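You operate a simulated robot arm through the tools that you are given. There is no shell and no other tool. Be economical: measure what you need, move in short steps, check, and stop when the job is done.

You run a simulated two-armed robot. Do the job below in one go: nothing can be reset, and whatever is moved stays where it is left.

TASK
Pick up the grease can labelled "bearing" from the top of the blue table with one hand, pass it to the other hand and put it on the grate. Set down upright: grease can.

It is judged by the outcome, as a careful person would: the job done as asked, and still so three seconds after it is handed in. It fails if anything else is knocked over, pushed out of place, dropped, spilled or broken.

THE ROBOT
Two 6-joint arms with two-finger grippers on one trunk, on a base that drives. Base frame: it is fixed to the floor where the robot stands at the start and does not move with it; the origin is under the middle of the robot, x ahead of it, y to its left, z up; the surface under the hand at the start is at about z = 740. Lengths are in mm, angles in degrees, forces in N, time in s.
The left shoulder is at the start at [30, 178, 938], the right one opposite. With the tool pointing down near the work surface each hand reaches from about 480 to 820 mm from the robot's upright axis, wherever it stands, measured 20 degrees to its own side. Places, roughly: grate [0, -2800, 800]. Payload 2.54 kg a hand.
The TCP of each hand is the grasp point between the finger pads, 30 mm short of the fingertips. In the tool frame z runs along the fingers and y along their closing line. The gripper opens to 116 mm. The gripper's body begins 95 mm behind the TCP.
Orientation is that of the tool frame in the base frame, as a unit quaternion [x, y, z, w]. With the fingers straight down and closing along the base's y, the tool's x points along the base's -x, its y along +y and its z along -z.

THE INTERFACE
- The arms move only by the tool jog_arm. It takes "left_plan", "right_plan" or both (then of equal length, played together; a hand with none holds still); each is a list of rows, each an object (a shift or turn left out is 0, a gripper value left out holds the last) with "offset": the shift along the tool's x, y, z in units of 40 mm (1.0 is 40 mm), a list of three; "rot": the turn, a rotation vector about the tool's x, y, z in units of 4 degrees (1.0 is 4 degrees), a list of three; "grip": the closure, from 0 (fully open) to 1 (shut). In form: [{"offset": [x, y, z], "rot": [rx, ry, rz], "grip": grip}, ...]. A call has 1 to 8 rows; each row shifts and turns the commanded pose from where the row before left it, along the tool's axes as they then stand. A call with a number of a shift or a turn outside -1 to 1 is refused whole. Rows are played at 5 a second. More than 50 mm and 8.6 degrees between two rows, or a gripper value outside its range, and nothing of the call is played. Where a pose cannot be reached the arm comes as near as it can. A force on the tool above 40 N (or 10 N above the force at the start of the call, whichever is more), or a blocked arm, ends the call early, and 0.2 s more pass. The fingers move at their own pace (about 153 mm/s each) and stop on an object; they squeeze with about 39 N. The grip force told is the motor's: it shows also when the fingers shut on nothing. Time passes only in rows, and 0.2 s behind the last, so rows that do not move let the fingers close. It gives the time, the measured TCP pose, the force on the tool (base axes), the opening and the grip force at its end, in the units of the frame above (readings bear some noise), with the torque about the TCP (base axes, N m) and any sound that the robot's microphone picked up.
- Cameras (640 x 400 px; columns grow to the right, rows downward): "scene" is now at [42.5, -13.7, 1649.9]; the picture's right is [-0.17, -0.99, 0.00], its down [-0.80, 0.14, -0.58] and it looks along [0.57, -0.10, -0.81] (base axes); focal length 256 px, centre (320, 200). "left" rides on the left gripper at [69, 15, -122] in its tool frame; the picture's right is [-0.21, 0.98, 0.00], its down [-0.83, -0.18, -0.53] and it looks along [-0.52, -0.11, 0.85] (tool axes); focal length 251 px, centre (320, 200). "right" rides on the right gripper at [69, -15, -122] in its tool frame; the picture's right is [0.21, 0.98, 0.00], its down [-0.83, 0.18, -0.53] and it looks along [-0.52, 0.11, 0.85] (tool axes); focal length 251 px, centre (320, 200).
- camera(camera): a new picture of that camera. The clock stands still meanwhile.
- raise_lower(by): slides the trunk up (or, below 0, down) by that many mm; the arms and the scene camera ride with it, the base frame stays. It gives what a move gives, with no picture.
- drive_base(legs): drives the robot by 1 to 6 legs, each [ahead, left, turn to the left] in mm, mm and degrees, along the robot's own axes; the way and the turn of a leg run together, so that a leg with both is an arc; at most 1500 mm and 180 degrees a leg. The arms and the cameras ride along, it lands a little off, and it stops where it bumps. It gives what a move gives.
- turn_head(pan, tilt): turns the head with the scene camera to pan (to the left, within 143 degrees either way) and tilt (down, from -29 to 69), counted from straight ahead of the robot. It gives what a move gives.
- pixel_to_xyz(camera, pixels): there is no depth. For up to 12 entries [column, row, z] of the newest picture of that camera ("zoom" is the newest enlarged one), the place [x, y] in the base frame at which the ray of that pixel passes the height z, good to about 2 mm. The clock stands still meanwhile.
- inspect(camera, box): a new picture of the part [left, top, right, bottom] of that camera's present view, enlarged. The clock stands still meanwhile.
- sign_off(): hands the job in; it is judged then, once.

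Work in short steps. Measure before you move; look again where a grasp or a placing could have gone wrong, and mend it. You have 80 turns and 78 pictures in all, those below and enlarged ones among them. Open the grippers and draw the arms clear of the work before you hand the job in, unless the task says otherwise; then end with one line.

The tools are called as name(argument=value, ...) on one line, values as JSON. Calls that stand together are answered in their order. jog_arm: Moves the arms, as the interface text tells. Its arguments: {"type":"object","properties":{"left_plan":{"type":"array","items":{"type":"object","properties":{"offset":{"type":"array","items":{"type":"number"}},"rot":{"type":"array","items":{"type":"number"}},"grip":{"type":"number"}}}},"right_plan":{"type":"array","items":{"type":"object","properties":{"offset":{"type":"array","items":{"type":"number"}},"rot":{"type":"array","items":{"type":"number"}},"grip":{"type":"number"}}}}},"required":[]} The other tools are called the same way: raise_lower (by) slides the trunk up or down; drive_base (legs) drives the base; turn_head (pan, tilt) turns the head that bears the scene camera; camera (camera) takes a picture; pixel_to_xyz (camera, pixels) gives the place at which the rays of pixels pass given heights; inspect (camera, box) takes an enlarged picture of a part of a camera's view; sign_off () hands the job in.

At the start:

```text
clock: 0.0
left_tcp_pos: [410.7, 207.2, 1004.4]
left_ee_rot: [0.0, 1.0, 0.0, 0.001]
left_force: [0.5, 0.3, 0.6]
left_torque: [-0.02, -0.02, 0.0]
left_gripper_width: 116.2
left_grasp_force: 0.1
right_tcp_pos: [475.1, -210.3, 1008.9]
right_ee_rot: [0.0, 1.0, 0.0, 0.0]
right_force: [-0.8, -0.2, -1.0]
right_torque: [-0.02, 0.05, -0.02]
right_gripper_width: 115.9
right_grasp_force: 0.1
trunk travel left (down, up): [-150.0, 390.0]
robot x, y, heading: [0.5, 0.3, -0.0]
head pan, tilt: [-9.9, 54.3]
```

scene: 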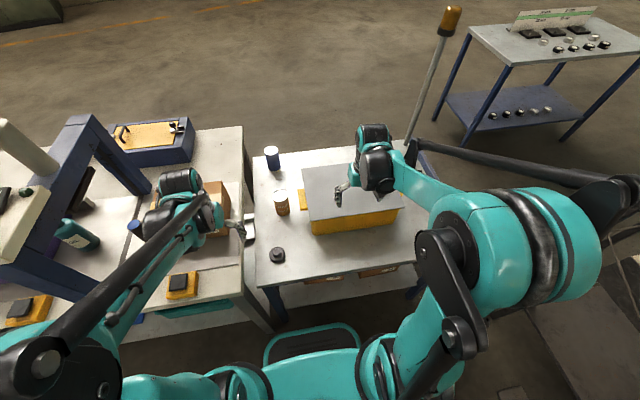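
right: 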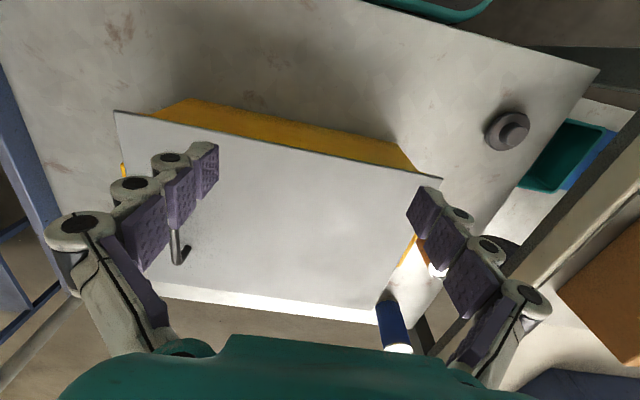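
left: 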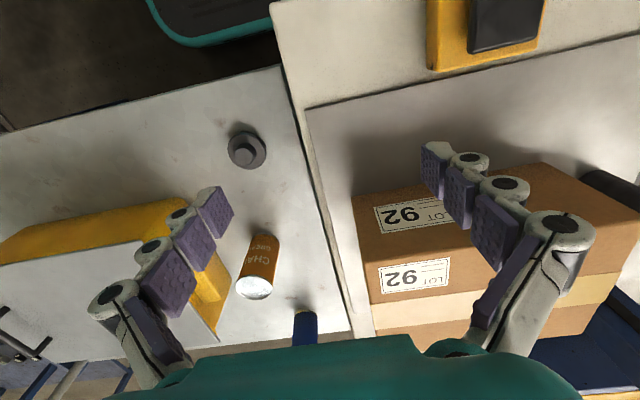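

Two cans stand on the table: an orange one at about (281,203), marked "CHA…", and a blue one at about (272,158). I zoom in to read the labels.

inspect(camera="scene", box=[230, 130, 430, 290])

inspect(camera="left", box=[200, 220, 360, 360])

```text
2.50 times, centred on (330, 210) of scene
```

zoom: 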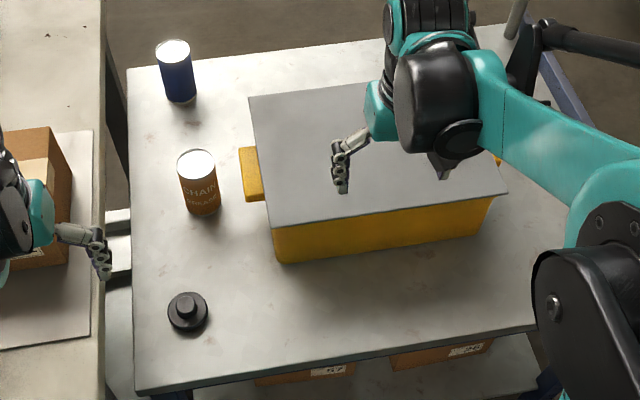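

```text
2.86 times, centred on (280, 290) of left
```

zoom: 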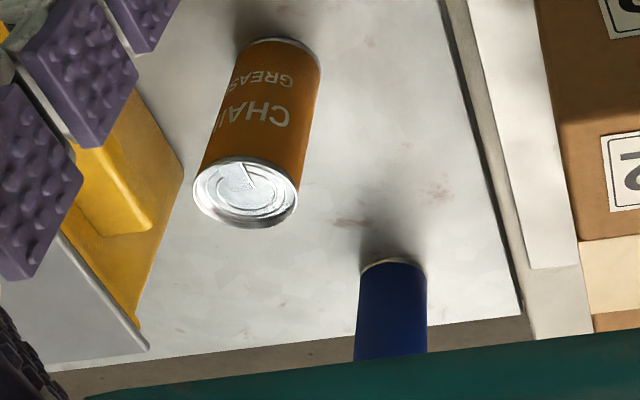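

The orange can reads "CHAIN GREASE", so the blue one is the likely "bearing" can, though I still need to read it. I measure both cans, the box and the knob, with the table assumed at z 740.

pixel_to_xyz(camera="scene", pixels=[[267, 169, 740], [274, 171, 740], [280, 169, 740], [271, 149, 860], [271, 149, 850], [282, 214, 740], [303, 170, 860], [311, 234, 740], [277, 262, 740], [255, 157, 740], [257, 290, 740], [401, 218, 740]])

turn_head(pan=-90, tilt=25)

camera(camera="scene")

```text
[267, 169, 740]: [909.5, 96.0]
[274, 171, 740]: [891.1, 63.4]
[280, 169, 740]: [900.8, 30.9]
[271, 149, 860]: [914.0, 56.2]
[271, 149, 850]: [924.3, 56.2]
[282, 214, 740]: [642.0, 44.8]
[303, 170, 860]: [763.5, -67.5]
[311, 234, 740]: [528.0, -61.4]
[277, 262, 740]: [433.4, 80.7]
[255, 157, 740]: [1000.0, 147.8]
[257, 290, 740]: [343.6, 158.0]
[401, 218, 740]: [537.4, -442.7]
```

```text
clock: 1.5
left_tcp_pos: [411.1, 207.5, 1004.9]
left_ee_rot: [0.0, 1.0, 0.0, 0.0]
left_force: [0.5, 0.0, 0.2]
left_torque: [-0.03, 0.01, -0.01]
left_gripper_width: 115.8
left_grasp_force: 0.0
right_tcp_pos: [475.9, -209.4, 1010.1]
right_ee_rot: [0.0, 1.0, 0.0, 0.0]
right_force: [-0.3, -0.3, 0.0]
right_torque: [0.03, 0.04, -0.03]
right_gripper_width: 116.0
right_grasp_force: 0.0
trunk travel left (down, up): [-150.0, 390.0]
robot x, y, heading: [-0.7, 1.7, 0.0]
head pan, tilt: [-90.0, 25.0]
```

```text
72 pictures are left
```

scene: 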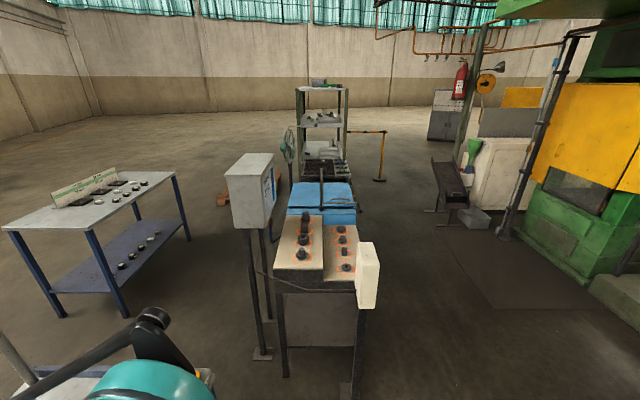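

The grate should appear near (322,165), behind the blue bin and the button stand. I zoom in to see it and what is in the way.

inspect(camera="scene", box=[240, 70, 400, 170])

inspect(camera="scene", box=[220, 130, 420, 255])

pixel_to_xyz(camera="scene", pixels=[[303, 161, 800], [348, 161, 800], [300, 180, 800], [350, 180, 800], [280, 377, 0], [350, 385, 0], [265, 355, 0], [285, 210, 800], [357, 210, 800], [205, 369, 740], [270, 272, 800], [62, 316, 0]])

```text
4.00 times, centred on (320, 120) of scene
```

zoom: 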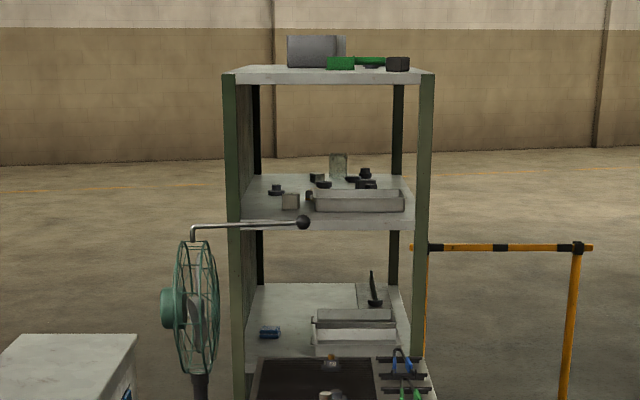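

```text
3.20 times, centred on (320, 192) of scene
```

zoom: 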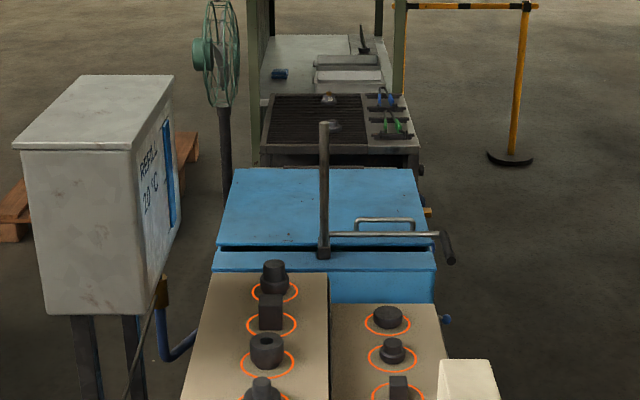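

```text
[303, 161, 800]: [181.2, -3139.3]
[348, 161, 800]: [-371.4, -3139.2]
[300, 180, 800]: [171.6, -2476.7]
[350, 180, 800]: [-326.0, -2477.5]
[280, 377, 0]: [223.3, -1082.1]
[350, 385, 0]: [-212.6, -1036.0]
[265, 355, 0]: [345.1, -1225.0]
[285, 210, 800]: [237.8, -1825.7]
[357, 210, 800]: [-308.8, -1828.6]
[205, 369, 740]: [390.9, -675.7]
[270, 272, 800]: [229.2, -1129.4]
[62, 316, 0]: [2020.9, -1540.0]
```

The grate (zoom ~275–365, 93–140) has two small items on it. Its open side is −x, since the fan is on the +x side and the blue bin is in front. Now I look down to see the room between the base and the table, and the rest of the tabletop.

turn_head(pan=0, tilt=69)

camera(camera="scene")

turn_head(pan=-60, tilt=60)

camera(camera="scene")

```text
clock: 3.2
left_tcp_pos: [410.3, 207.6, 1005.7]
left_ee_rot: [0.0, 1.0, 0.0, 0.0]
left_force: [0.5, -0.7, 0.3]
left_torque: [-0.01, 0.03, -0.02]
left_gripper_width: 116.0
left_grasp_force: 0.1
right_tcp_pos: [476.9, -209.5, 1010.6]
right_ee_rot: [0.0, 1.0, 0.001, 0.0]
right_force: [0.1, -0.3, -0.8]
right_torque: [0.0, 0.0, 0.0]
right_gripper_width: 116.3
right_grasp_force: 0.1
trunk travel left (down, up): [-150.0, 390.0]
robot x, y, heading: [1.0, 3.1, -0.3]
head pan, tilt: [0.0, 68.8]
```

```text
69 pictures are left
```

scene: 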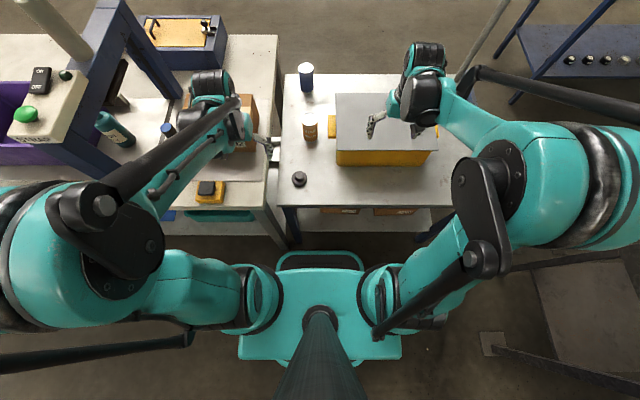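

```text
clock: 4.5
left_tcp_pos: [410.6, 205.8, 1003.6]
left_ee_rot: [-0.001, 1.0, 0.0, -0.001]
left_force: [-0.4, 0.0, 0.2]
left_torque: [0.04, 0.02, 0.01]
left_gripper_width: 116.2
left_grasp_force: 0.0
right_tcp_pos: [476.4, -210.7, 1009.4]
right_ee_rot: [0.0, 1.0, 0.0, 0.0]
right_force: [0.3, -0.7, -0.6]
right_torque: [-0.01, 0.01, -0.02]
right_gripper_width: 115.9
right_grasp_force: 0.1
trunk travel left (down, up): [-150.0, 390.0]
robot x, y, heading: [-0.1, 2.9, -0.2]
head pan, tilt: [-60.0, 60.0]
```

```text
68 pictures are left
```

scene: 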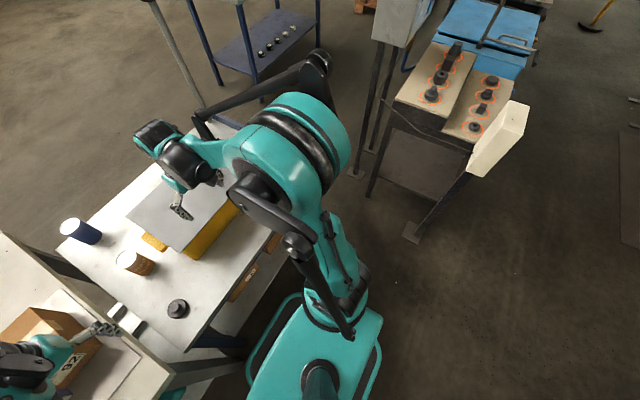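

The robot's front bumper (about row 252 of the earlier downward view) is close to the table. I look straight ahead again, zooming on the gap under the table edge and on the blue can's label.

turn_head(pan=-5, tilt=60)

inspect(camera="scene", box=[220, 200, 460, 350])

inspect(camera="scene", box=[270, 105, 334, 145])

```text
clock: 5.7
left_tcp_pos: [409.9, 208.9, 1004.3]
left_ee_rot: [0.0, 1.0, 0.0, 0.0]
left_force: [0.0, 0.3, 0.4]
left_torque: [-0.02, 0.02, 0.0]
left_gripper_width: 115.9
left_grasp_force: 0.0
right_tcp_pos: [476.4, -211.5, 1008.7]
right_ee_rot: [0.0, 1.0, 0.001, 0.0]
right_force: [0.2, 0.2, 0.6]
right_torque: [0.05, -0.04, -0.01]
right_gripper_width: 115.8
right_grasp_force: 0.0
trunk travel left (down, up): [-150.0, 390.0]
robot x, y, heading: [2.5, 1.7, 0.1]
head pan, tilt: [-5.0, 60.0]
```

```text
2.67 times, centred on (340, 275) of scene
```

zoom: 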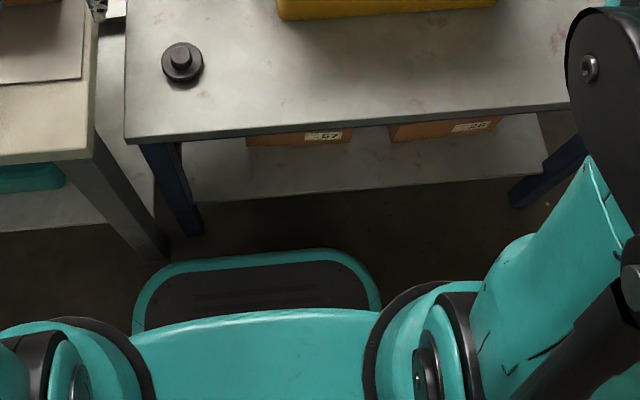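

```text
10.00 times, centred on (302, 125) of scene
```

zoom: 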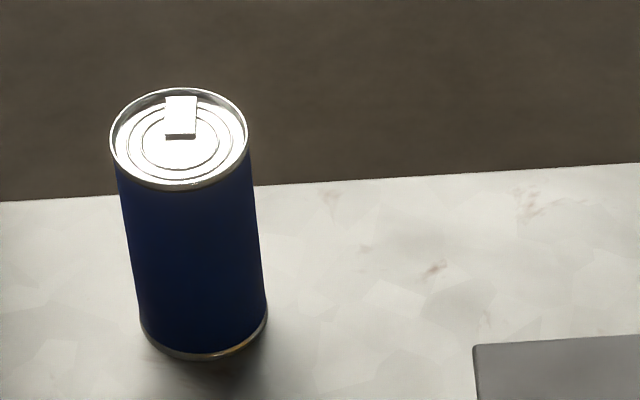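

No label shows on this side of the blue can, so I will read it from another side later. The bumper is about 50 mm short of the table leg, so I move only a little ahead and 100 mm right. That lines the left shoulder up with the can, and a forward tool tilt will give the rest of the reach.

drive_base(legs=[[0, -100, 0], [25, 0, 0]])

turn_head(pan=5, tilt=50)

camera(camera="scene")

```text
clock: 7.3
left_tcp_pos: [437.6, 104.1, 1003.4]
left_ee_rot: [0.002, 1.0, 0.0, -0.001]
left_force: [0.1, 1.0, -0.6]
left_torque: [0.01, 0.09, -0.02]
left_gripper_width: 116.0
left_grasp_force: 0.1
right_tcp_pos: [502.5, -314.2, 1008.6]
right_ee_rot: [0.001, 1.0, 0.0, -0.001]
right_force: [0.7, -0.1, -0.2]
right_torque: [0.03, 0.1, 0.01]
right_gripper_width: 116.2
right_grasp_force: 0.1
trunk travel left (down, up): [-150.0, 390.0]
robot x, y, heading: [21.8, -97.4, -0.3]
head pan, tilt: [-5.0, 60.0]
```

```text
clock: 8.0
left_tcp_pos: [435.0, 104.4, 1004.6]
left_ee_rot: [0.002, 1.0, 0.0, 0.0]
left_force: [-0.1, 1.0, -0.5]
left_torque: [-0.02, 0.0, 0.01]
left_gripper_width: 116.0
left_grasp_force: 0.1
right_tcp_pos: [501.0, -314.2, 1009.3]
right_ee_rot: [0.002, 1.0, 0.0, 0.0]
right_force: [0.1, -0.1, 0.4]
right_torque: [0.01, -0.04, -0.06]
right_gripper_width: 116.0
right_grasp_force: 0.1
trunk travel left (down, up): [-150.0, 390.0]
robot x, y, heading: [29.1, -101.7, -0.1]
head pan, tilt: [5.0, 50.0]
```

```text
65 pictures are left
```

scene: 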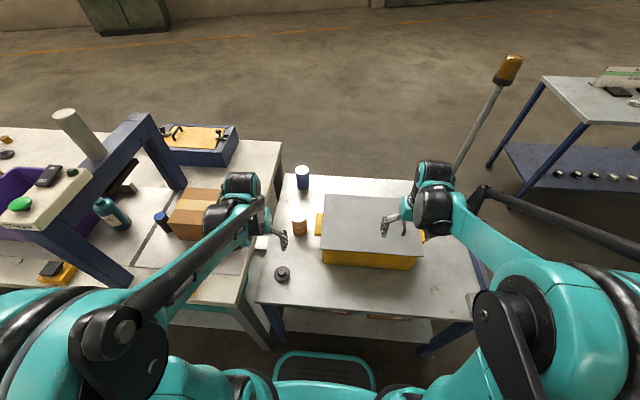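

There is another small blue object at (161,220) on the left bench. I zoom in on it and on the can for precise measurement.

inspect(camera="scene", box=[70, 150, 230, 250])

inspect(camera="scene", box=[270, 155, 334, 195])

```text
4.00 times, centred on (150, 200) of scene
```

zoom: 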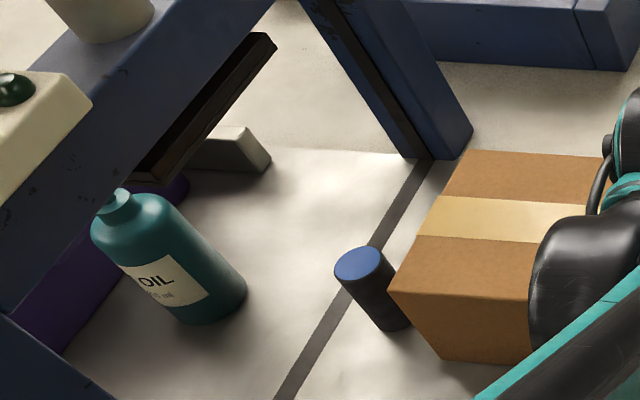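

```text
10.00 times, centred on (302, 175) of scene
```

zoom: 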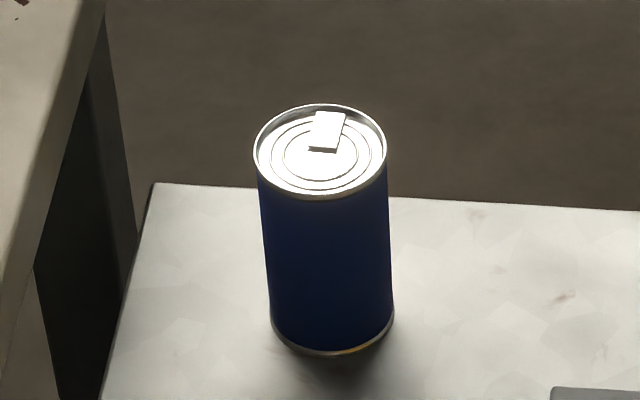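

The bench item is a marker or roller, not a grease can. I measure the can from this zoom: bottom centre ~(332,317), top rim centre ~(320,152), with sides and front as marked.

pixel_to_xyz(camera="zoom", pixels=[[332, 317, 740], [270, 318, 740], [394, 316, 740], [335, 357, 740], [320, 152, 840], [320, 152, 850], [320, 152, 860], [320, 104, 850], [320, 200, 850], [254, 152, 850], [387, 152, 850]])

```text
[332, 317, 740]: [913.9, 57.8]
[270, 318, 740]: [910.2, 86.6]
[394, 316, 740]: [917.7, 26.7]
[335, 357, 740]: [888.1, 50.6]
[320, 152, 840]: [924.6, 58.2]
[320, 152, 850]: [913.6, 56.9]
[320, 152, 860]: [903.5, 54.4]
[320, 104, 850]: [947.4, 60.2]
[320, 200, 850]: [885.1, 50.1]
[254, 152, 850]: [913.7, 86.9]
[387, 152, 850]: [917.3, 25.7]
```

The can is centred at about (914,57), roughly 61 mm across, with its top at z≈850. I bring the left hand forward while tilting its fingers 30° forward, staying high at z≈1000.

jog_arm(left_plan=[{"offset": [-1, 0, 0], "rot": [0, -0.9375, 0], "grip": 0}, {"offset": [-0.998, 0, 0.065], "rot": [0, -0.9375, 0]}, {"offset": [-0.991, -0.2, 0.13], "rot": [0, -0.9375, 0]}, {"offset": [-0.98, -0.2, 0.195], "rot": [0, -0.9375, 0]}, {"offset": [-0.966, -0.2, 0.259], "rot": [0, -0.9375, 0]}, {"offset": [-0.947, -0.2, 0.32], "rot": [0, -0.9375, 0]}, {"offset": [-0.924, -0.2, 0.383], "rot": [0, -0.9375, 0]}, {"offset": [-0.896, -0.17, 0.442], "rot": [0, -0.9375, 0]}])

camera(camera="left")

```text
clock: 9.8
left_tcp_pos: [754.5, 55.6, 1004.8]
left_ee_rot: [0.002, 0.966, -0.001, 0.259]
left_force: [0.3, -0.3, -0.8]
left_torque: [-0.04, 0.02, -0.03]
left_gripper_width: 115.7
left_grasp_force: 0.1
right_tcp_pos: [501.4, -314.0, 1009.6]
right_ee_rot: [0.002, 1.0, 0.0, 0.0]
right_force: [0.2, 0.0, -0.1]
right_torque: [0.0, 0.01, -0.02]
right_gripper_width: 116.2
right_grasp_force: 0.0
trunk travel left (down, up): [-150.0, 390.0]
robot x, y, heading: [27.2, -97.7, -0.4]
head pan, tilt: [5.0, 50.0]
```

```text
62 pictures are left
```

left: 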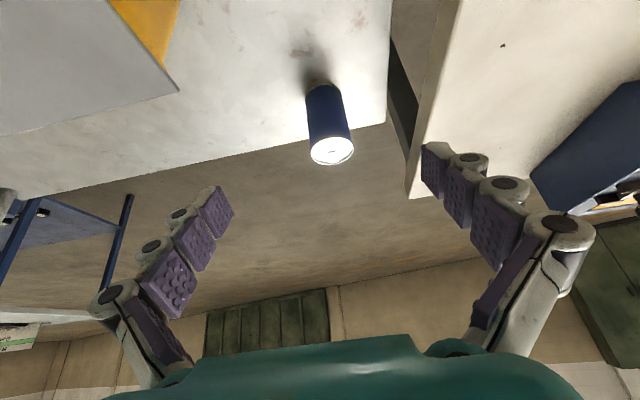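

The tilt is right, and the can is centred between the fingers at (330,125). Next is the pre-grasp point, 130 mm back along the tool axis from the grasp.

jog_arm(left_plan=[{"offset": [-0.387, 0.01, 0.897]}, {"offset": [-0.387, 0.01, 0.897]}, {"offset": [-0.387, 0.01, 0.897]}, {}])

camera(camera="left")

camera(camera="scene")

```text
clock: 10.8
left_tcp_pos: [849.9, 56.5, 937.7]
left_ee_rot: [0.002, 0.966, -0.001, 0.259]
left_force: [-0.3, 0.2, 0.6]
left_torque: [-0.02, -0.01, 0.01]
left_gripper_width: 116.2
left_grasp_force: 0.1
right_tcp_pos: [498.9, -314.7, 1010.4]
right_ee_rot: [0.002, 1.0, -0.001, -0.001]
right_force: [-0.2, -0.1, 0.7]
right_torque: [0.01, -0.06, 0.0]
right_gripper_width: 116.0
right_grasp_force: 0.0
trunk travel left (down, up): [-150.0, 390.0]
robot x, y, heading: [21.5, -104.8, -0.4]
head pan, tilt: [5.0, 50.0]
```

```text
61 pictures are left
```

left: 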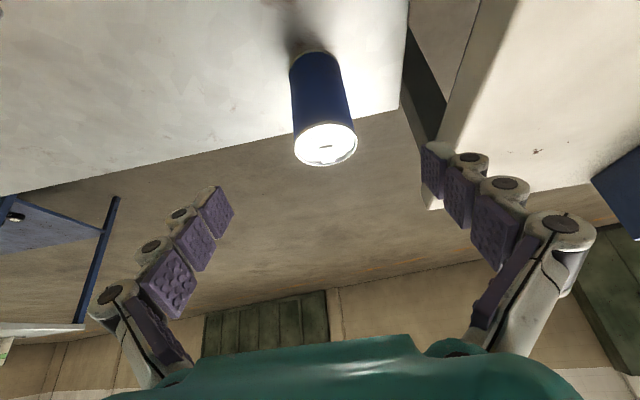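

```text
60 pictures are left
```

scene: 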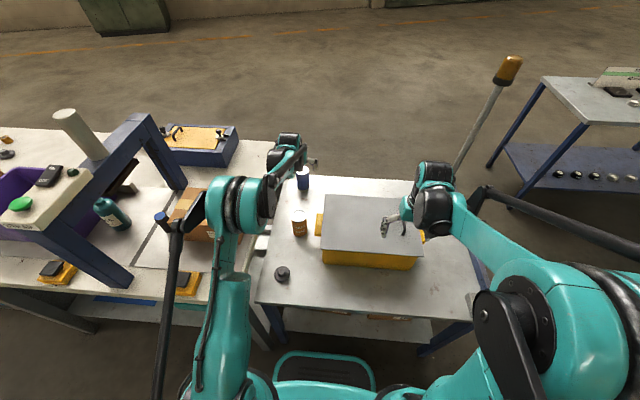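

I verify the can's centre with the left camera: top rim centre ~(325,144).

pixel_to_xyz(camera="left", pixels=[[325, 144, 850], [293, 144, 850], [357, 138, 850], [313, 50, 740], [325, 144, 845], [325, 144, 855]])

inspect(camera="left", box=[260, 20, 388, 180])

```text
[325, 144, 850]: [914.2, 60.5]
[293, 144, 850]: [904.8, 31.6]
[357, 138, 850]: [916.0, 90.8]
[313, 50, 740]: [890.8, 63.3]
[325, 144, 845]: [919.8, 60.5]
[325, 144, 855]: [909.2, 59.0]
```

```text
2.50 times, centred on (324, 100) of left
```

zoom: 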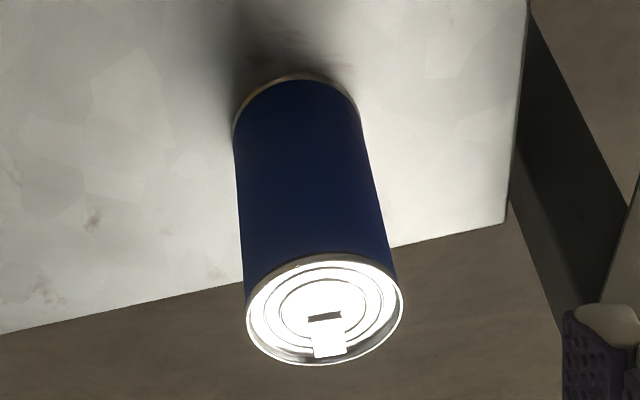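

The can centre is confirmed at (914,60). I slide along the tool axis to the grasp point (914,60,822).

jog_arm(left_plan=[{"offset": [0.016, 0.02, 0.83]}, {"offset": [0.016, 0.02, 0.83]}, {"offset": [0.016, 0.02, 0.83]}, {"offset": [0.016, 0.02, 0.83]}, {}])

camera(camera="left")

```text
clock: 12.0
left_tcp_pos: [912.4, 59.8, 818.8]
left_ee_rot: [0.002, 0.966, -0.001, 0.258]
left_force: [-0.2, -0.4, -0.3]
left_torque: [0.0, 0.0, -0.03]
left_gripper_width: 115.6
left_grasp_force: 0.1
right_tcp_pos: [500.1, -313.3, 1009.4]
right_ee_rot: [0.002, 1.0, 0.0, 0.001]
right_force: [-0.1, -0.1, -0.6]
right_torque: [-0.01, -0.02, -0.02]
right_gripper_width: 115.8
right_grasp_force: 0.0
trunk travel left (down, up): [-150.0, 390.0]
robot x, y, heading: [24.3, -102.9, -0.4]
head pan, tilt: [5.0, 50.0]
```

```text
58 pictures are left
```

left: 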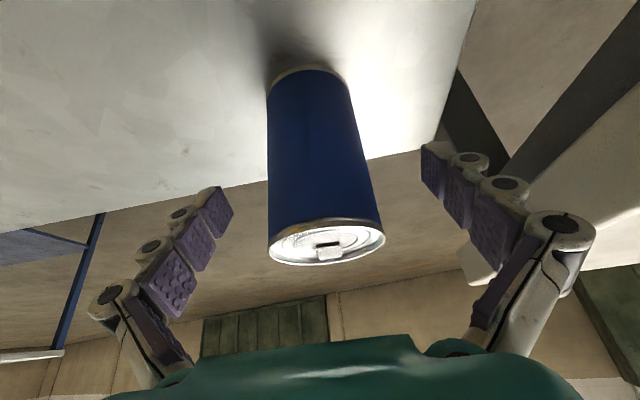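

The can sits centred between the pads (top rim at ~(327,243)). I close the gripper.

jog_arm(left_plan=[{"grip": 1}, {}, {}, {}])

```text
clock: 13.0
left_tcp_pos: [912.7, 58.8, 818.1]
left_ee_rot: [0.002, 0.966, 0.0, 0.258]
left_force: [-1.5, -2.3, 3.0]
left_torque: [-0.3, 0.06, -0.06]
left_gripper_width: 58.8
left_grasp_force: 38.8
right_tcp_pos: [499.6, -314.2, 1010.2]
right_ee_rot: [0.002, 1.0, 0.001, 0.0]
right_force: [-0.1, -0.3, -0.8]
right_torque: [-0.01, 0.03, 0.01]
right_gripper_width: 115.9
right_grasp_force: 0.0
trunk travel left (down, up): [-150.0, 390.0]
robot x, y, heading: [23.6, -99.9, -0.2]
head pan, tilt: [5.0, 50.0]
```

The grip holds at 58.8 mm and 39 N. I lift straight up 160 mm.

jog_arm(left_plan=[{"offset": [-0.5, 0, -0.866]}, {"offset": [-0.5, 0, -0.866]}, {"offset": [-0.5, 0, -0.866]}, {"offset": [-0.5, 0, -0.866]}, {}])

camera(camera="left")

```text
clock: 14.2
left_tcp_pos: [915.8, 60.1, 976.9]
left_ee_rot: [0.001, 0.966, -0.001, 0.259]
left_force: [-0.5, 0.1, -0.4]
left_torque: [0.01, -0.01, -0.05]
left_gripper_width: 0.0
left_grasp_force: 28.6
right_tcp_pos: [501.5, -314.9, 1009.2]
right_ee_rot: [0.002, 1.0, 0.0, 0.0]
right_force: [0.2, -0.3, -0.2]
right_torque: [-0.01, -0.02, 0.01]
right_gripper_width: 116.1
right_grasp_force: 0.0
trunk travel left (down, up): [-150.0, 390.0]
robot x, y, heading: [24.6, -101.3, -0.1]
head pan, tilt: [5.0, 50.0]
```

```text
57 pictures are left
```

left: 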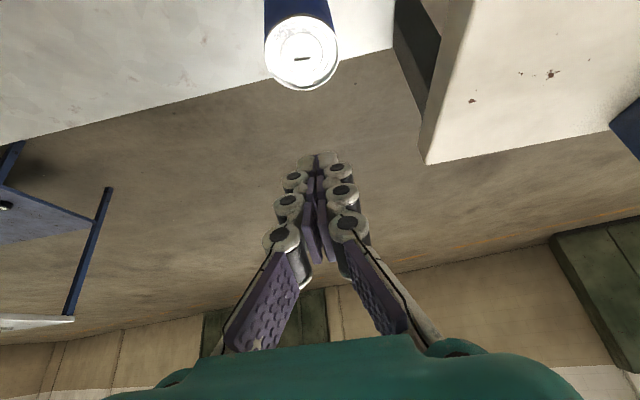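

The fingers are fully shut on nothing: the can slipped out and still stands upright at (300,45). I open the hand and measure where the can stands now.

jog_arm(left_plan=[{"grip": 0}, {}, {}, {}])

inspect(camera="scene", box=[270, 155, 334, 195])

camera(camera="left")

pixel_to_xyz(camera="left", pixels=[[301, 52, 850], [265, 52, 850], [338, 48, 850], [301, 88, 850], [301, 15, 850]])

```text
clock: 15.2
left_tcp_pos: [916.2, 59.5, 977.7]
left_ee_rot: [0.001, 0.966, 0.0, 0.258]
left_force: [0.0, 0.3, -0.2]
left_torque: [-0.01, -0.03, -0.03]
left_gripper_width: 116.0
left_grasp_force: 0.1
right_tcp_pos: [500.4, -314.2, 1009.7]
right_ee_rot: [0.001, 1.0, 0.001, 0.0]
right_force: [0.1, 0.6, -0.3]
right_torque: [0.0, 0.01, 0.0]
right_gripper_width: 116.1
right_grasp_force: 0.0
trunk travel left (down, up): [-150.0, 390.0]
robot x, y, heading: [27.1, -103.8, -0.3]
head pan, tilt: [5.0, 50.0]
```

```text
10.00 times, centred on (302, 175) of scene
```

zoom: 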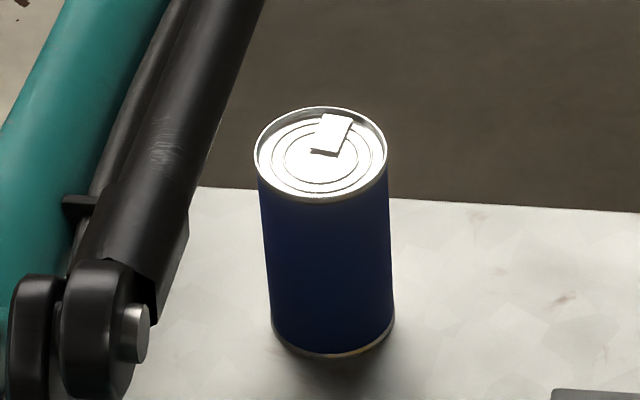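

```text
55 pictures are left
```

left: 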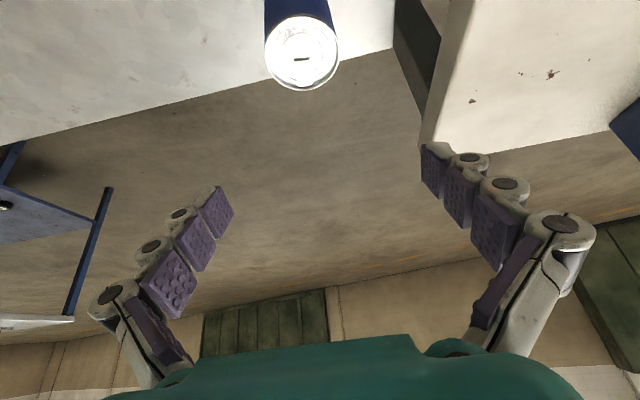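

```text
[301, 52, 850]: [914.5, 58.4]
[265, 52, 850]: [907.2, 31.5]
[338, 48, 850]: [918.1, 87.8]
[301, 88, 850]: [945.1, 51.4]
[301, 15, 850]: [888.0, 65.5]
```

The can is still at (914.5,58.4) and upright. I grip again about 20 mm deeper, so the pads hold the body rather than the rim, and then lift very slowly while watching the force.

jog_arm(left_plan=[{"offset": [0.45, 0, 0.763]}, {"offset": [0.45, 0, 0.763]}, {"offset": [0.45, 0, 0.763]}, {"offset": [0.45, 0, 0.763]}, {"offset": [0.45, 0, 0.763]}, {}])

camera(camera="left")

jog_arm(left_plan=[{"grip": 1}, {}, {}, {}, {}])

jog_arm(left_plan=[{"offset": [-0.05, 0, -0.0866]}, {"offset": [-0.05, 0, -0.0866]}, {}])

camera(camera="left")

```text
clock: 16.6
left_tcp_pos: [912.4, 59.3, 801.6]
left_ee_rot: [0.002, 0.966, -0.001, 0.259]
left_force: [0.5, -0.3, -0.5]
left_torque: [0.01, -0.04, 0.02]
left_gripper_width: 115.9
left_grasp_force: 0.0
right_tcp_pos: [499.6, -314.3, 1009.6]
right_ee_rot: [0.002, 1.0, 0.0, 0.0]
right_force: [-1.0, 0.4, 0.3]
right_torque: [-0.01, 0.01, 0.01]
right_gripper_width: 115.8
right_grasp_force: 0.0
trunk travel left (down, up): [-150.0, 390.0]
robot x, y, heading: [25.1, -100.9, -0.1]
head pan, tilt: [5.0, 50.0]
```

```text
54 pictures are left
```

left: 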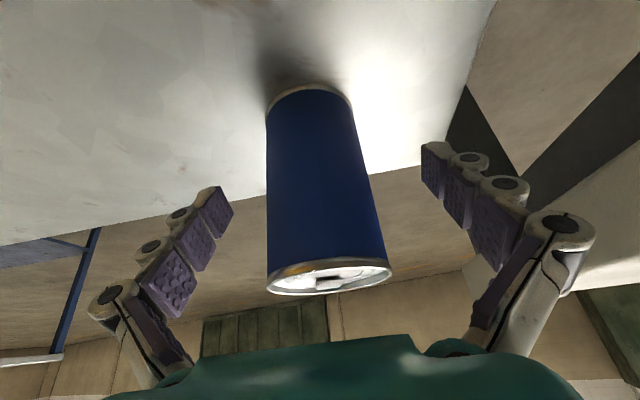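

```text
clock: 17.8
left_tcp_pos: [912.0, 60.3, 801.6]
left_ee_rot: [0.001, 0.966, 0.001, 0.258]
left_force: [-1.5, -1.9, 2.6]
left_torque: [-0.29, -0.02, -0.03]
left_gripper_width: 58.3
left_grasp_force: 39.2
right_tcp_pos: [500.2, -315.1, 1009.2]
right_ee_rot: [0.002, 1.0, 0.001, -0.001]
right_force: [0.0, -0.3, -0.8]
right_torque: [0.0, 0.01, 0.03]
right_gripper_width: 116.1
right_grasp_force: 0.1
trunk travel left (down, up): [-150.0, 390.0]
robot x, y, heading: [27.1, -107.2, -0.2]
head pan, tilt: [5.0, 50.0]
```

```text
clock: 18.6
left_tcp_pos: [911.5, 60.5, 807.9]
left_ee_rot: [0.003, 0.966, -0.001, 0.259]
left_force: [0.3, 0.8, -3.6]
left_torque: [-0.01, 0.0, 0.0]
left_gripper_width: 57.9
left_grasp_force: 38.8
right_tcp_pos: [501.6, -314.0, 1009.6]
right_ee_rot: [0.001, 1.0, 0.0, 0.0]
right_force: [-0.4, -0.3, 0.0]
right_torque: [-0.01, 0.0, 0.02]
right_gripper_width: 115.9
right_grasp_force: 0.1
trunk travel left (down, up): [-150.0, 390.0]
robot x, y, heading: [30.3, -101.5, -0.5]
head pan, tilt: [5.0, 50.0]
```

```text
53 pictures are left
```

left: 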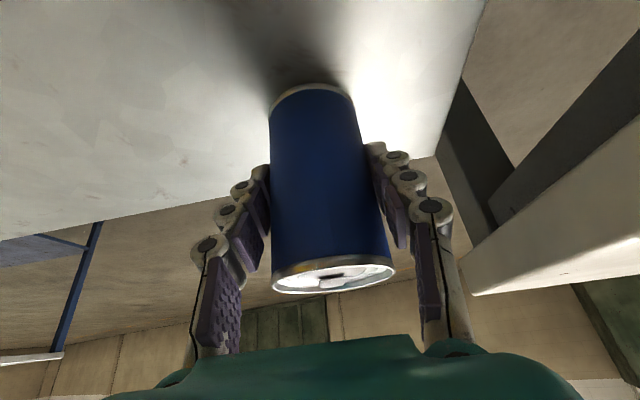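

The grip holds with about 3.6 N of load. I keep lifting slowly.

jog_arm(left_plan=[{"offset": [-0.1, 0, -0.173]}, {"offset": [-0.1, 0, -0.173]}, {"offset": [-0.1, 0, -0.173]}, {"offset": [-0.1, 0, -0.173]}, {}])

camera(camera="left")

```text
clock: 19.8
left_tcp_pos: [911.5, 60.0, 840.5]
left_ee_rot: [0.002, 0.966, 0.0, 0.258]
left_force: [0.5, -0.5, -3.8]
left_torque: [0.02, 0.03, -0.03]
left_gripper_width: 57.8
left_grasp_force: 39.2
right_tcp_pos: [499.6, -314.0, 1009.5]
right_ee_rot: [0.002, 1.0, 0.001, 0.0]
right_force: [0.8, -0.5, -0.7]
right_torque: [0.05, 0.03, -0.01]
right_gripper_width: 116.0
right_grasp_force: 0.0
trunk travel left (down, up): [-150.0, 390.0]
robot x, y, heading: [25.7, -102.3, -0.3]
head pan, tilt: [5.0, 50.0]
```

```text
52 pictures are left
```

left: 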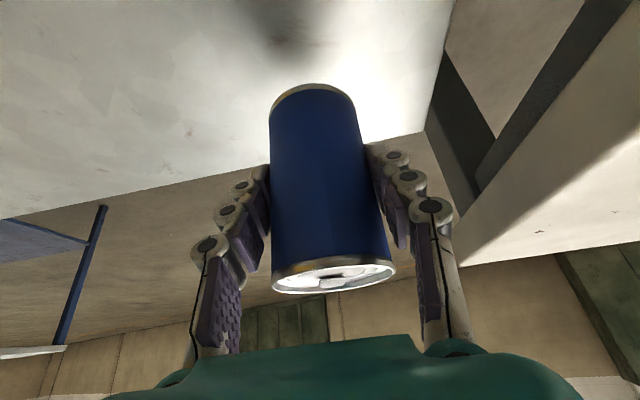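

The can is firmly held; the view of it in the hand hasn't changed and it weighs about 0.38 kg. I raise it further, then draw it back gently toward the robot's middle.

jog_arm(left_plan=[{"offset": [-0.25, 0, -0.433]}, {"offset": [-0.375, 0, -0.65]}, {"offset": [-0.375, 0, -0.65]}, {"offset": [-0.375, 0, -0.65]}, {"offset": [0.4, -0.2, -0.45]}, {"offset": [0.633, -0.375, -0.654]}, {"offset": [0.633, -0.375, -0.654]}, {"offset": [0.633, -0.375, -0.654]}])

jog_arm(left_plan=[{"offset": [0.633, -0.375, -0.654]}, {"offset": [0.633, -0.375, -0.654]}, {"offset": [0.633, -0.375, -0.654]}, {"offset": [0.633, -0.375, -0.654]}, {"offset": [0.633, -0.375, -0.654]}, {"offset": [0.633, -0.375, -0.5]}, {}])

camera(camera="scene")

```text
clock: 21.6
left_tcp_pos: [785.6, 6.9, 987.8]
left_ee_rot: [0.002, 0.966, 0.0, 0.259]
left_force: [0.2, -0.3, -2.5]
left_torque: [0.02, 0.0, 0.02]
left_gripper_width: 58.2
left_grasp_force: 39.5
right_tcp_pos: [500.9, -314.0, 1010.3]
right_ee_rot: [0.002, 1.0, 0.0, 0.0]
right_force: [-1.4, -0.2, 0.3]
right_torque: [0.0, -0.06, 0.01]
right_gripper_width: 115.8
right_grasp_force: 0.0
trunk travel left (down, up): [-150.0, 390.0]
robot x, y, heading: [26.1, -103.3, -0.3]
head pan, tilt: [5.0, 50.0]
```

```text
clock: 23.2
left_tcp_pos: [577.8, -81.1, 1039.3]
left_ee_rot: [0.002, 0.966, 0.0, 0.259]
left_force: [0.5, 0.3, -3.5]
left_torque: [0.01, 0.05, 0.0]
left_gripper_width: 58.1
left_grasp_force: 38.8
right_tcp_pos: [499.7, -313.8, 1009.0]
right_ee_rot: [0.001, 1.0, 0.0, 0.0]
right_force: [-0.8, 0.1, -0.8]
right_torque: [-0.02, 0.0, 0.01]
right_gripper_width: 116.1
right_grasp_force: 0.0
trunk travel left (down, up): [-150.0, 390.0]
robot x, y, heading: [22.0, -103.0, -0.6]
head pan, tilt: [5.0, 50.0]
```

```text
51 pictures are left
```

scene: 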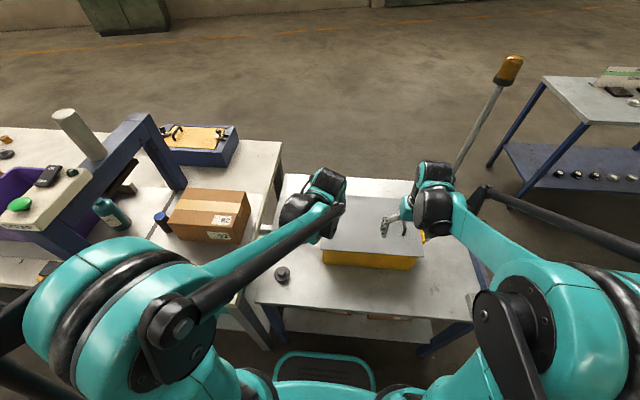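

The left hand now holds the can near the robot's centreline. I turn the right hand in stages so its fingers point to the left (+y), with its camera side up.

jog_arm(right_plan=[{"rot": [-0.9622, 0.9622, 0.9622], "grip": 0}, {"rot": [-0.9622, 0.9622, 0.9622]}, {"rot": [-0.9622, 0.9622, 0.9622]}, {"rot": [-0.9622, 0.9622, 0.9622]}, {"rot": [-0.9622, 0.9622, 0.9622]}, {"rot": [-0.9622, 0.9622, 0.9622]}, {"rot": [-0.9622, 0.9622, 0.9622]}, {"rot": [-0.9622, 0.9622, 0.9622]}])

camera(camera="scene")

```text
clock: 25.0
left_tcp_pos: [577.5, -82.9, 1038.0]
left_ee_rot: [0.001, 0.966, 0.0, 0.259]
left_force: [0.4, 0.2, -3.9]
left_torque: [0.04, 0.03, 0.0]
left_gripper_width: 58.1
left_grasp_force: 39.0
right_tcp_pos: [513.1, -276.0, 1009.6]
right_ee_rot: [0.268, 0.898, 0.258, -0.236]
right_force: [-0.1, -0.3, -1.1]
right_torque: [0.0, 0.03, 0.01]
right_gripper_width: 115.8
right_grasp_force: 0.0
right hand out of reach, approached as far as the arm can: row 7, 8
trunk travel left (down, up): [-150.0, 390.0]
robot x, y, heading: [25.2, -104.0, -0.3]
head pan, tilt: [5.0, 50.0]
```

```text
50 pictures are left
```

scene: 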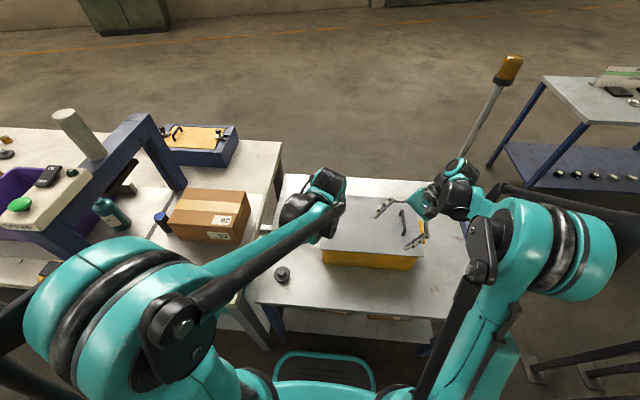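

The right hand can't turn fully inward that close to the body. I switch to a more natural arrangement: move the can out to x≈740, yaw the left hand 45° to the right, and bring the right hand in diagonally along (+x,+y). The left hand goes first.

jog_arm(left_plan=[{"offset": [-0.4, 0, 0.23]}, {"offset": [-0.706, 0, 0.4075]}, {"offset": [-0.706, 0, 0.4075]}, {"offset": [-0.706, 0, 0.4075]}, {"offset": [-0.706, 0, 0.4075]}, {"offset": [-0.3, 0, 0.17]}, {}])

jog_arm(left_plan=[{"rot": [0.7, 0, 1.0]}, {"rot": [0.511, 0, 0.886]}, {"rot": [0.511, 0, 0.886]}, {"rot": [0.511, 0, 0.886]}, {"rot": [0.511, 0, 0.886]}, {"rot": [0.511, 0, 0.886]}, {"rot": [0.511, 0, 0.886]}, {}])

```text
clock: 26.6
left_tcp_pos: [742.1, -81.9, 1042.5]
left_ee_rot: [0.0, 0.966, 0.0, 0.259]
left_force: [-0.2, 0.5, -2.8]
left_torque: [-0.01, 0.02, -0.02]
left_gripper_width: 58.1
left_grasp_force: 38.8
right_tcp_pos: [512.5, -275.7, 1009.0]
right_ee_rot: [0.267, 0.898, 0.258, -0.236]
right_force: [-0.2, -0.6, 0.1]
right_torque: [0.01, -0.03, -0.01]
right_gripper_width: 116.2
right_grasp_force: 0.1
trunk travel left (down, up): [-150.0, 390.0]
robot x, y, heading: [26.9, -98.7, -0.3]
head pan, tilt: [5.0, 50.0]
```

```text
clock: 28.4
left_tcp_pos: [740.2, -82.5, 1043.6]
left_ee_rot: [0.246, 0.934, -0.069, 0.251]
left_force: [0.3, 0.2, -3.4]
left_torque: [0.01, 0.01, -0.01]
left_gripper_width: 58.0
left_grasp_force: 39.1
right_tcp_pos: [512.8, -276.1, 1008.5]
right_ee_rot: [0.268, 0.898, 0.259, -0.235]
right_force: [-0.1, 0.5, 0.2]
right_torque: [0.04, -0.01, 0.02]
right_gripper_width: 116.0
right_grasp_force: 0.0
trunk travel left (down, up): [-150.0, 390.0]
robot x, y, heading: [25.0, -101.2, -0.3]
head pan, tilt: [5.0, 50.0]
```

The left hand's yaw is about 29° so far; I finish it with four small turns while shifting the right hand outward to about (600,−260,1050).

jog_arm(left_plan=[{"rot": [0.4655, 0.0125, 0.843]}, {"rot": [0.4655, 0.0125, 0.843]}, {"rot": [0.4655, 0.0125, 0.843]}, {"rot": [0.4655, 0.0125, 0.843]}, {}], right_plan=[{"offset": [-0.3, 0.65, -0.387]}, {"offset": [-0.3, 0.65, -0.387]}, {"offset": [-0.3, 0.65, -0.387]}, {}, {}])

camera(camera="scene")

```text
clock: 29.6
left_tcp_pos: [741.0, -82.0, 1044.4]
left_ee_rot: [0.369, 0.893, -0.099, 0.239]
left_force: [-0.1, -0.3, -3.5]
left_torque: [0.01, 0.01, 0.0]
left_gripper_width: 58.3
left_grasp_force: 39.4
right_tcp_pos: [601.5, -261.6, 1049.9]
right_ee_rot: [0.27, 0.897, 0.259, -0.234]
right_force: [0.7, -0.2, -0.1]
right_torque: [0.0, 0.01, 0.0]
right_gripper_width: 115.8
right_grasp_force: 0.1
trunk travel left (down, up): [-150.0, 390.0]
robot x, y, heading: [24.3, -101.7, -0.3]
head pan, tilt: [5.0, 50.0]
```

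```text
49 pictures are left
```

scene: 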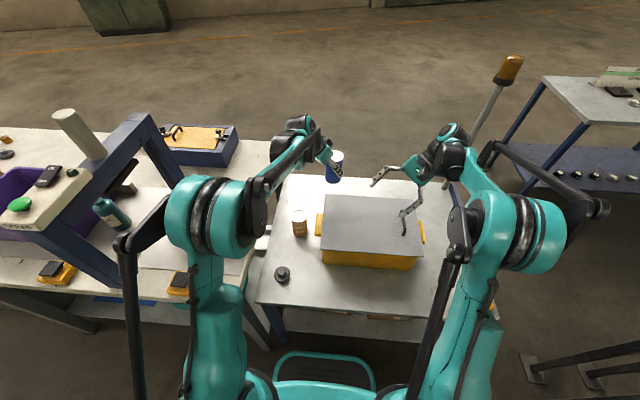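

The commands follow the real pose, and the can is visible upright at (334,168). Now I turn the right hand in place to the diagonal orientation.

jog_arm(right_plan=[{"rot": [-0.964, 0.178, 0.904]}, {"rot": [-0.964, 0.178, 0.904]}, {"rot": [-0.964, 0.178, 0.904]}, {"rot": [-0.964, 0.178, 0.904]}, {"rot": [-0.964, 0.178, 0.904]}, {"rot": [-0.964, 0.178, 0.904]}, {"rot": [-0.964, 0.178, 0.904]}, {"rot": [-0.964, 0.178, 0.904]}])

camera(camera="scene")

```text
clock: 31.4
left_tcp_pos: [741.0, -82.4, 1043.0]
left_ee_rot: [0.37, 0.892, -0.1, 0.239]
left_force: [0.5, 0.6, -3.4]
left_torque: [0.0, 0.02, 0.01]
left_gripper_width: 58.3
left_grasp_force: 38.3
right_tcp_pos: [599.1, -261.3, 1049.4]
right_ee_rot: [0.522, 0.69, 0.432, -0.254]
right_force: [0.0, -0.1, 0.4]
right_torque: [-0.01, -0.01, 0.01]
right_gripper_width: 115.9
right_grasp_force: 0.0
trunk travel left (down, up): [-150.0, 390.0]
robot x, y, heading: [27.2, -99.6, -0.1]
head pan, tilt: [5.0, 50.0]
```

```text
48 pictures are left
```

scene: 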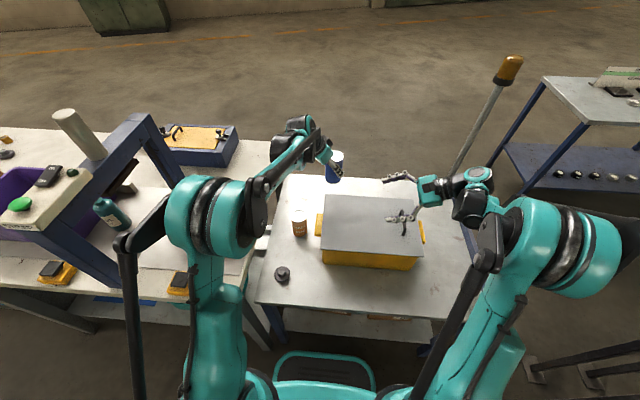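

The turn is going well and both arms are clear of everything, so I continue it.

jog_arm(right_plan=[{"rot": [-0.964, 0.178, 0.904]}, {"rot": [-0.964, 0.178, 0.904]}, {"rot": [-0.964, 0.178, 0.904]}, {"rot": [-0.964, 0.178, 0.904]}, {"rot": [-0.964, 0.178, 0.904]}, {"rot": [-0.964, 0.178, 0.904]}, {"rot": [-0.964, 0.178, 0.904]}, {"rot": [-0.964, 0.178, 0.904]}])

camera(camera="scene")

```text
clock: 33.2
left_tcp_pos: [739.6, -81.8, 1043.8]
left_ee_rot: [0.369, 0.893, -0.099, 0.239]
left_force: [0.0, -0.8, -2.8]
left_torque: [0.02, 0.01, 0.0]
left_gripper_width: 58.2
left_grasp_force: 39.0
right_tcp_pos: [598.9, -258.7, 1050.7]
right_ee_rot: [0.702, 0.388, 0.546, -0.24]
right_force: [-0.3, 0.5, 0.7]
right_torque: [-0.01, -0.02, -0.01]
right_gripper_width: 116.2
right_grasp_force: 0.1
trunk travel left (down, up): [-150.0, 390.0]
robot x, y, heading: [23.6, -100.3, -0.0]
head pan, tilt: [5.0, 50.0]
```

```text
47 pictures are left
```

scene: 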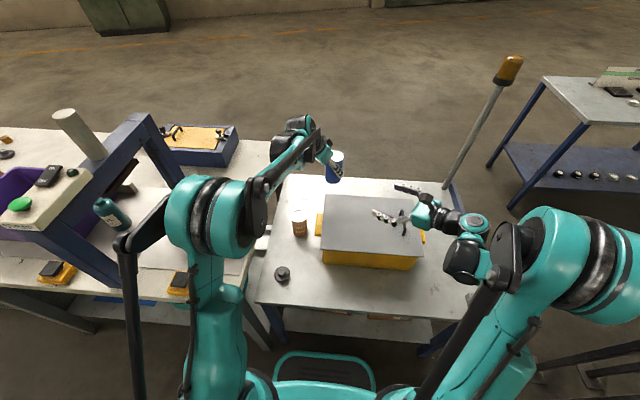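

Two more turn rows finish it, then I look with the right camera.

jog_arm(right_plan=[{"rot": [-0.964, 0.178, 0.904]}, {"rot": [-0.964, 0.178, 0.904]}, {}])

camera(camera="right")

```text
clock: 34.0
left_tcp_pos: [741.2, -82.2, 1043.8]
left_ee_rot: [0.369, 0.893, -0.099, 0.239]
left_force: [0.0, 0.5, -2.6]
left_torque: [-0.02, 0.01, 0.02]
left_gripper_width: 57.9
left_grasp_force: 39.2
right_tcp_pos: [597.9, -259.3, 1050.9]
right_ee_rot: [0.733, 0.302, 0.564, -0.231]
right_force: [-0.4, -0.3, 0.0]
right_torque: [0.0, 0.01, -0.01]
right_gripper_width: 116.0
right_grasp_force: 0.1
trunk travel left (down, up): [-150.0, 390.0]
robot x, y, heading: [24.1, -102.3, -0.1]
head pan, tilt: [5.0, 50.0]
```

```text
46 pictures are left
```

right: 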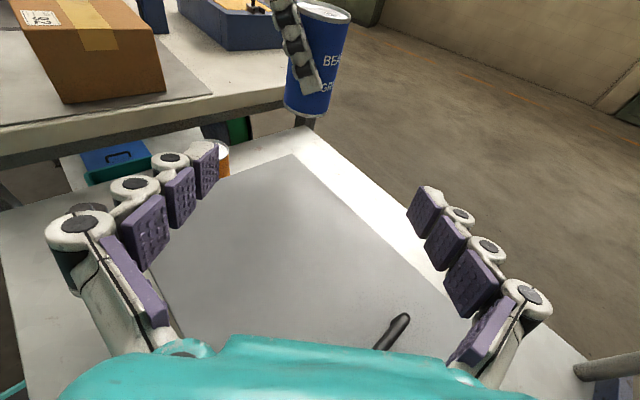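

The label reads "BEA… GR…", so it is the right can, hanging upright with the left finger tip near (310,85). I bring the right hand to its pre-grasp point, 145 mm out along its axis.

jog_arm(right_plan=[{"offset": [0.17, -0.2, 0.698]}, {"offset": [0.17, -0.2, 0.698]}, {"offset": [0.17, -0.2, 0.698]}, {}])

camera(camera="right")

camera(camera="scene")

```text
clock: 35.0
left_tcp_pos: [740.1, -82.8, 1044.0]
left_ee_rot: [0.37, 0.892, -0.099, 0.239]
left_force: [0.0, -0.1, -3.0]
left_torque: [0.05, 0.03, 0.01]
left_gripper_width: 58.0
left_grasp_force: 39.5
right_tcp_pos: [641.0, -182.3, 1048.7]
right_ee_rot: [0.733, 0.302, 0.564, -0.231]
right_force: [0.6, 0.2, 0.1]
right_torque: [0.02, -0.02, 0.01]
right_gripper_width: 116.1
right_grasp_force: 0.0
trunk travel left (down, up): [-150.0, 390.0]
robot x, y, heading: [27.3, -101.3, -0.1]
head pan, tilt: [5.0, 50.0]
```

```text
45 pictures are left
```

right: 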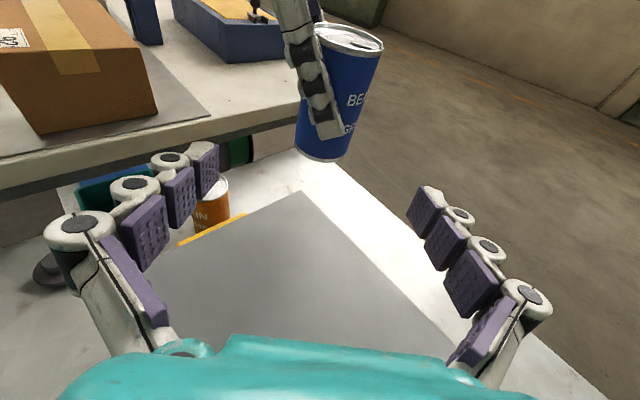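

```text
44 pictures are left
```

scene: 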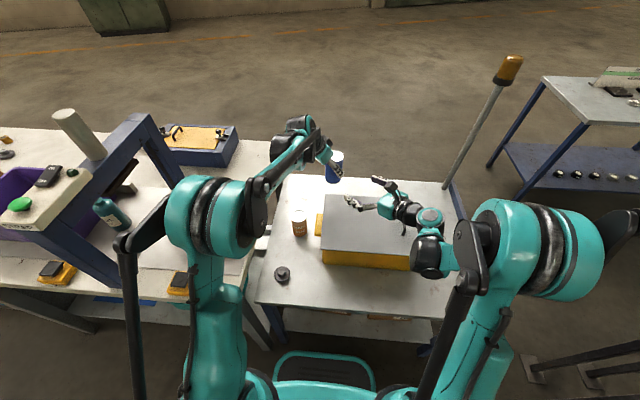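

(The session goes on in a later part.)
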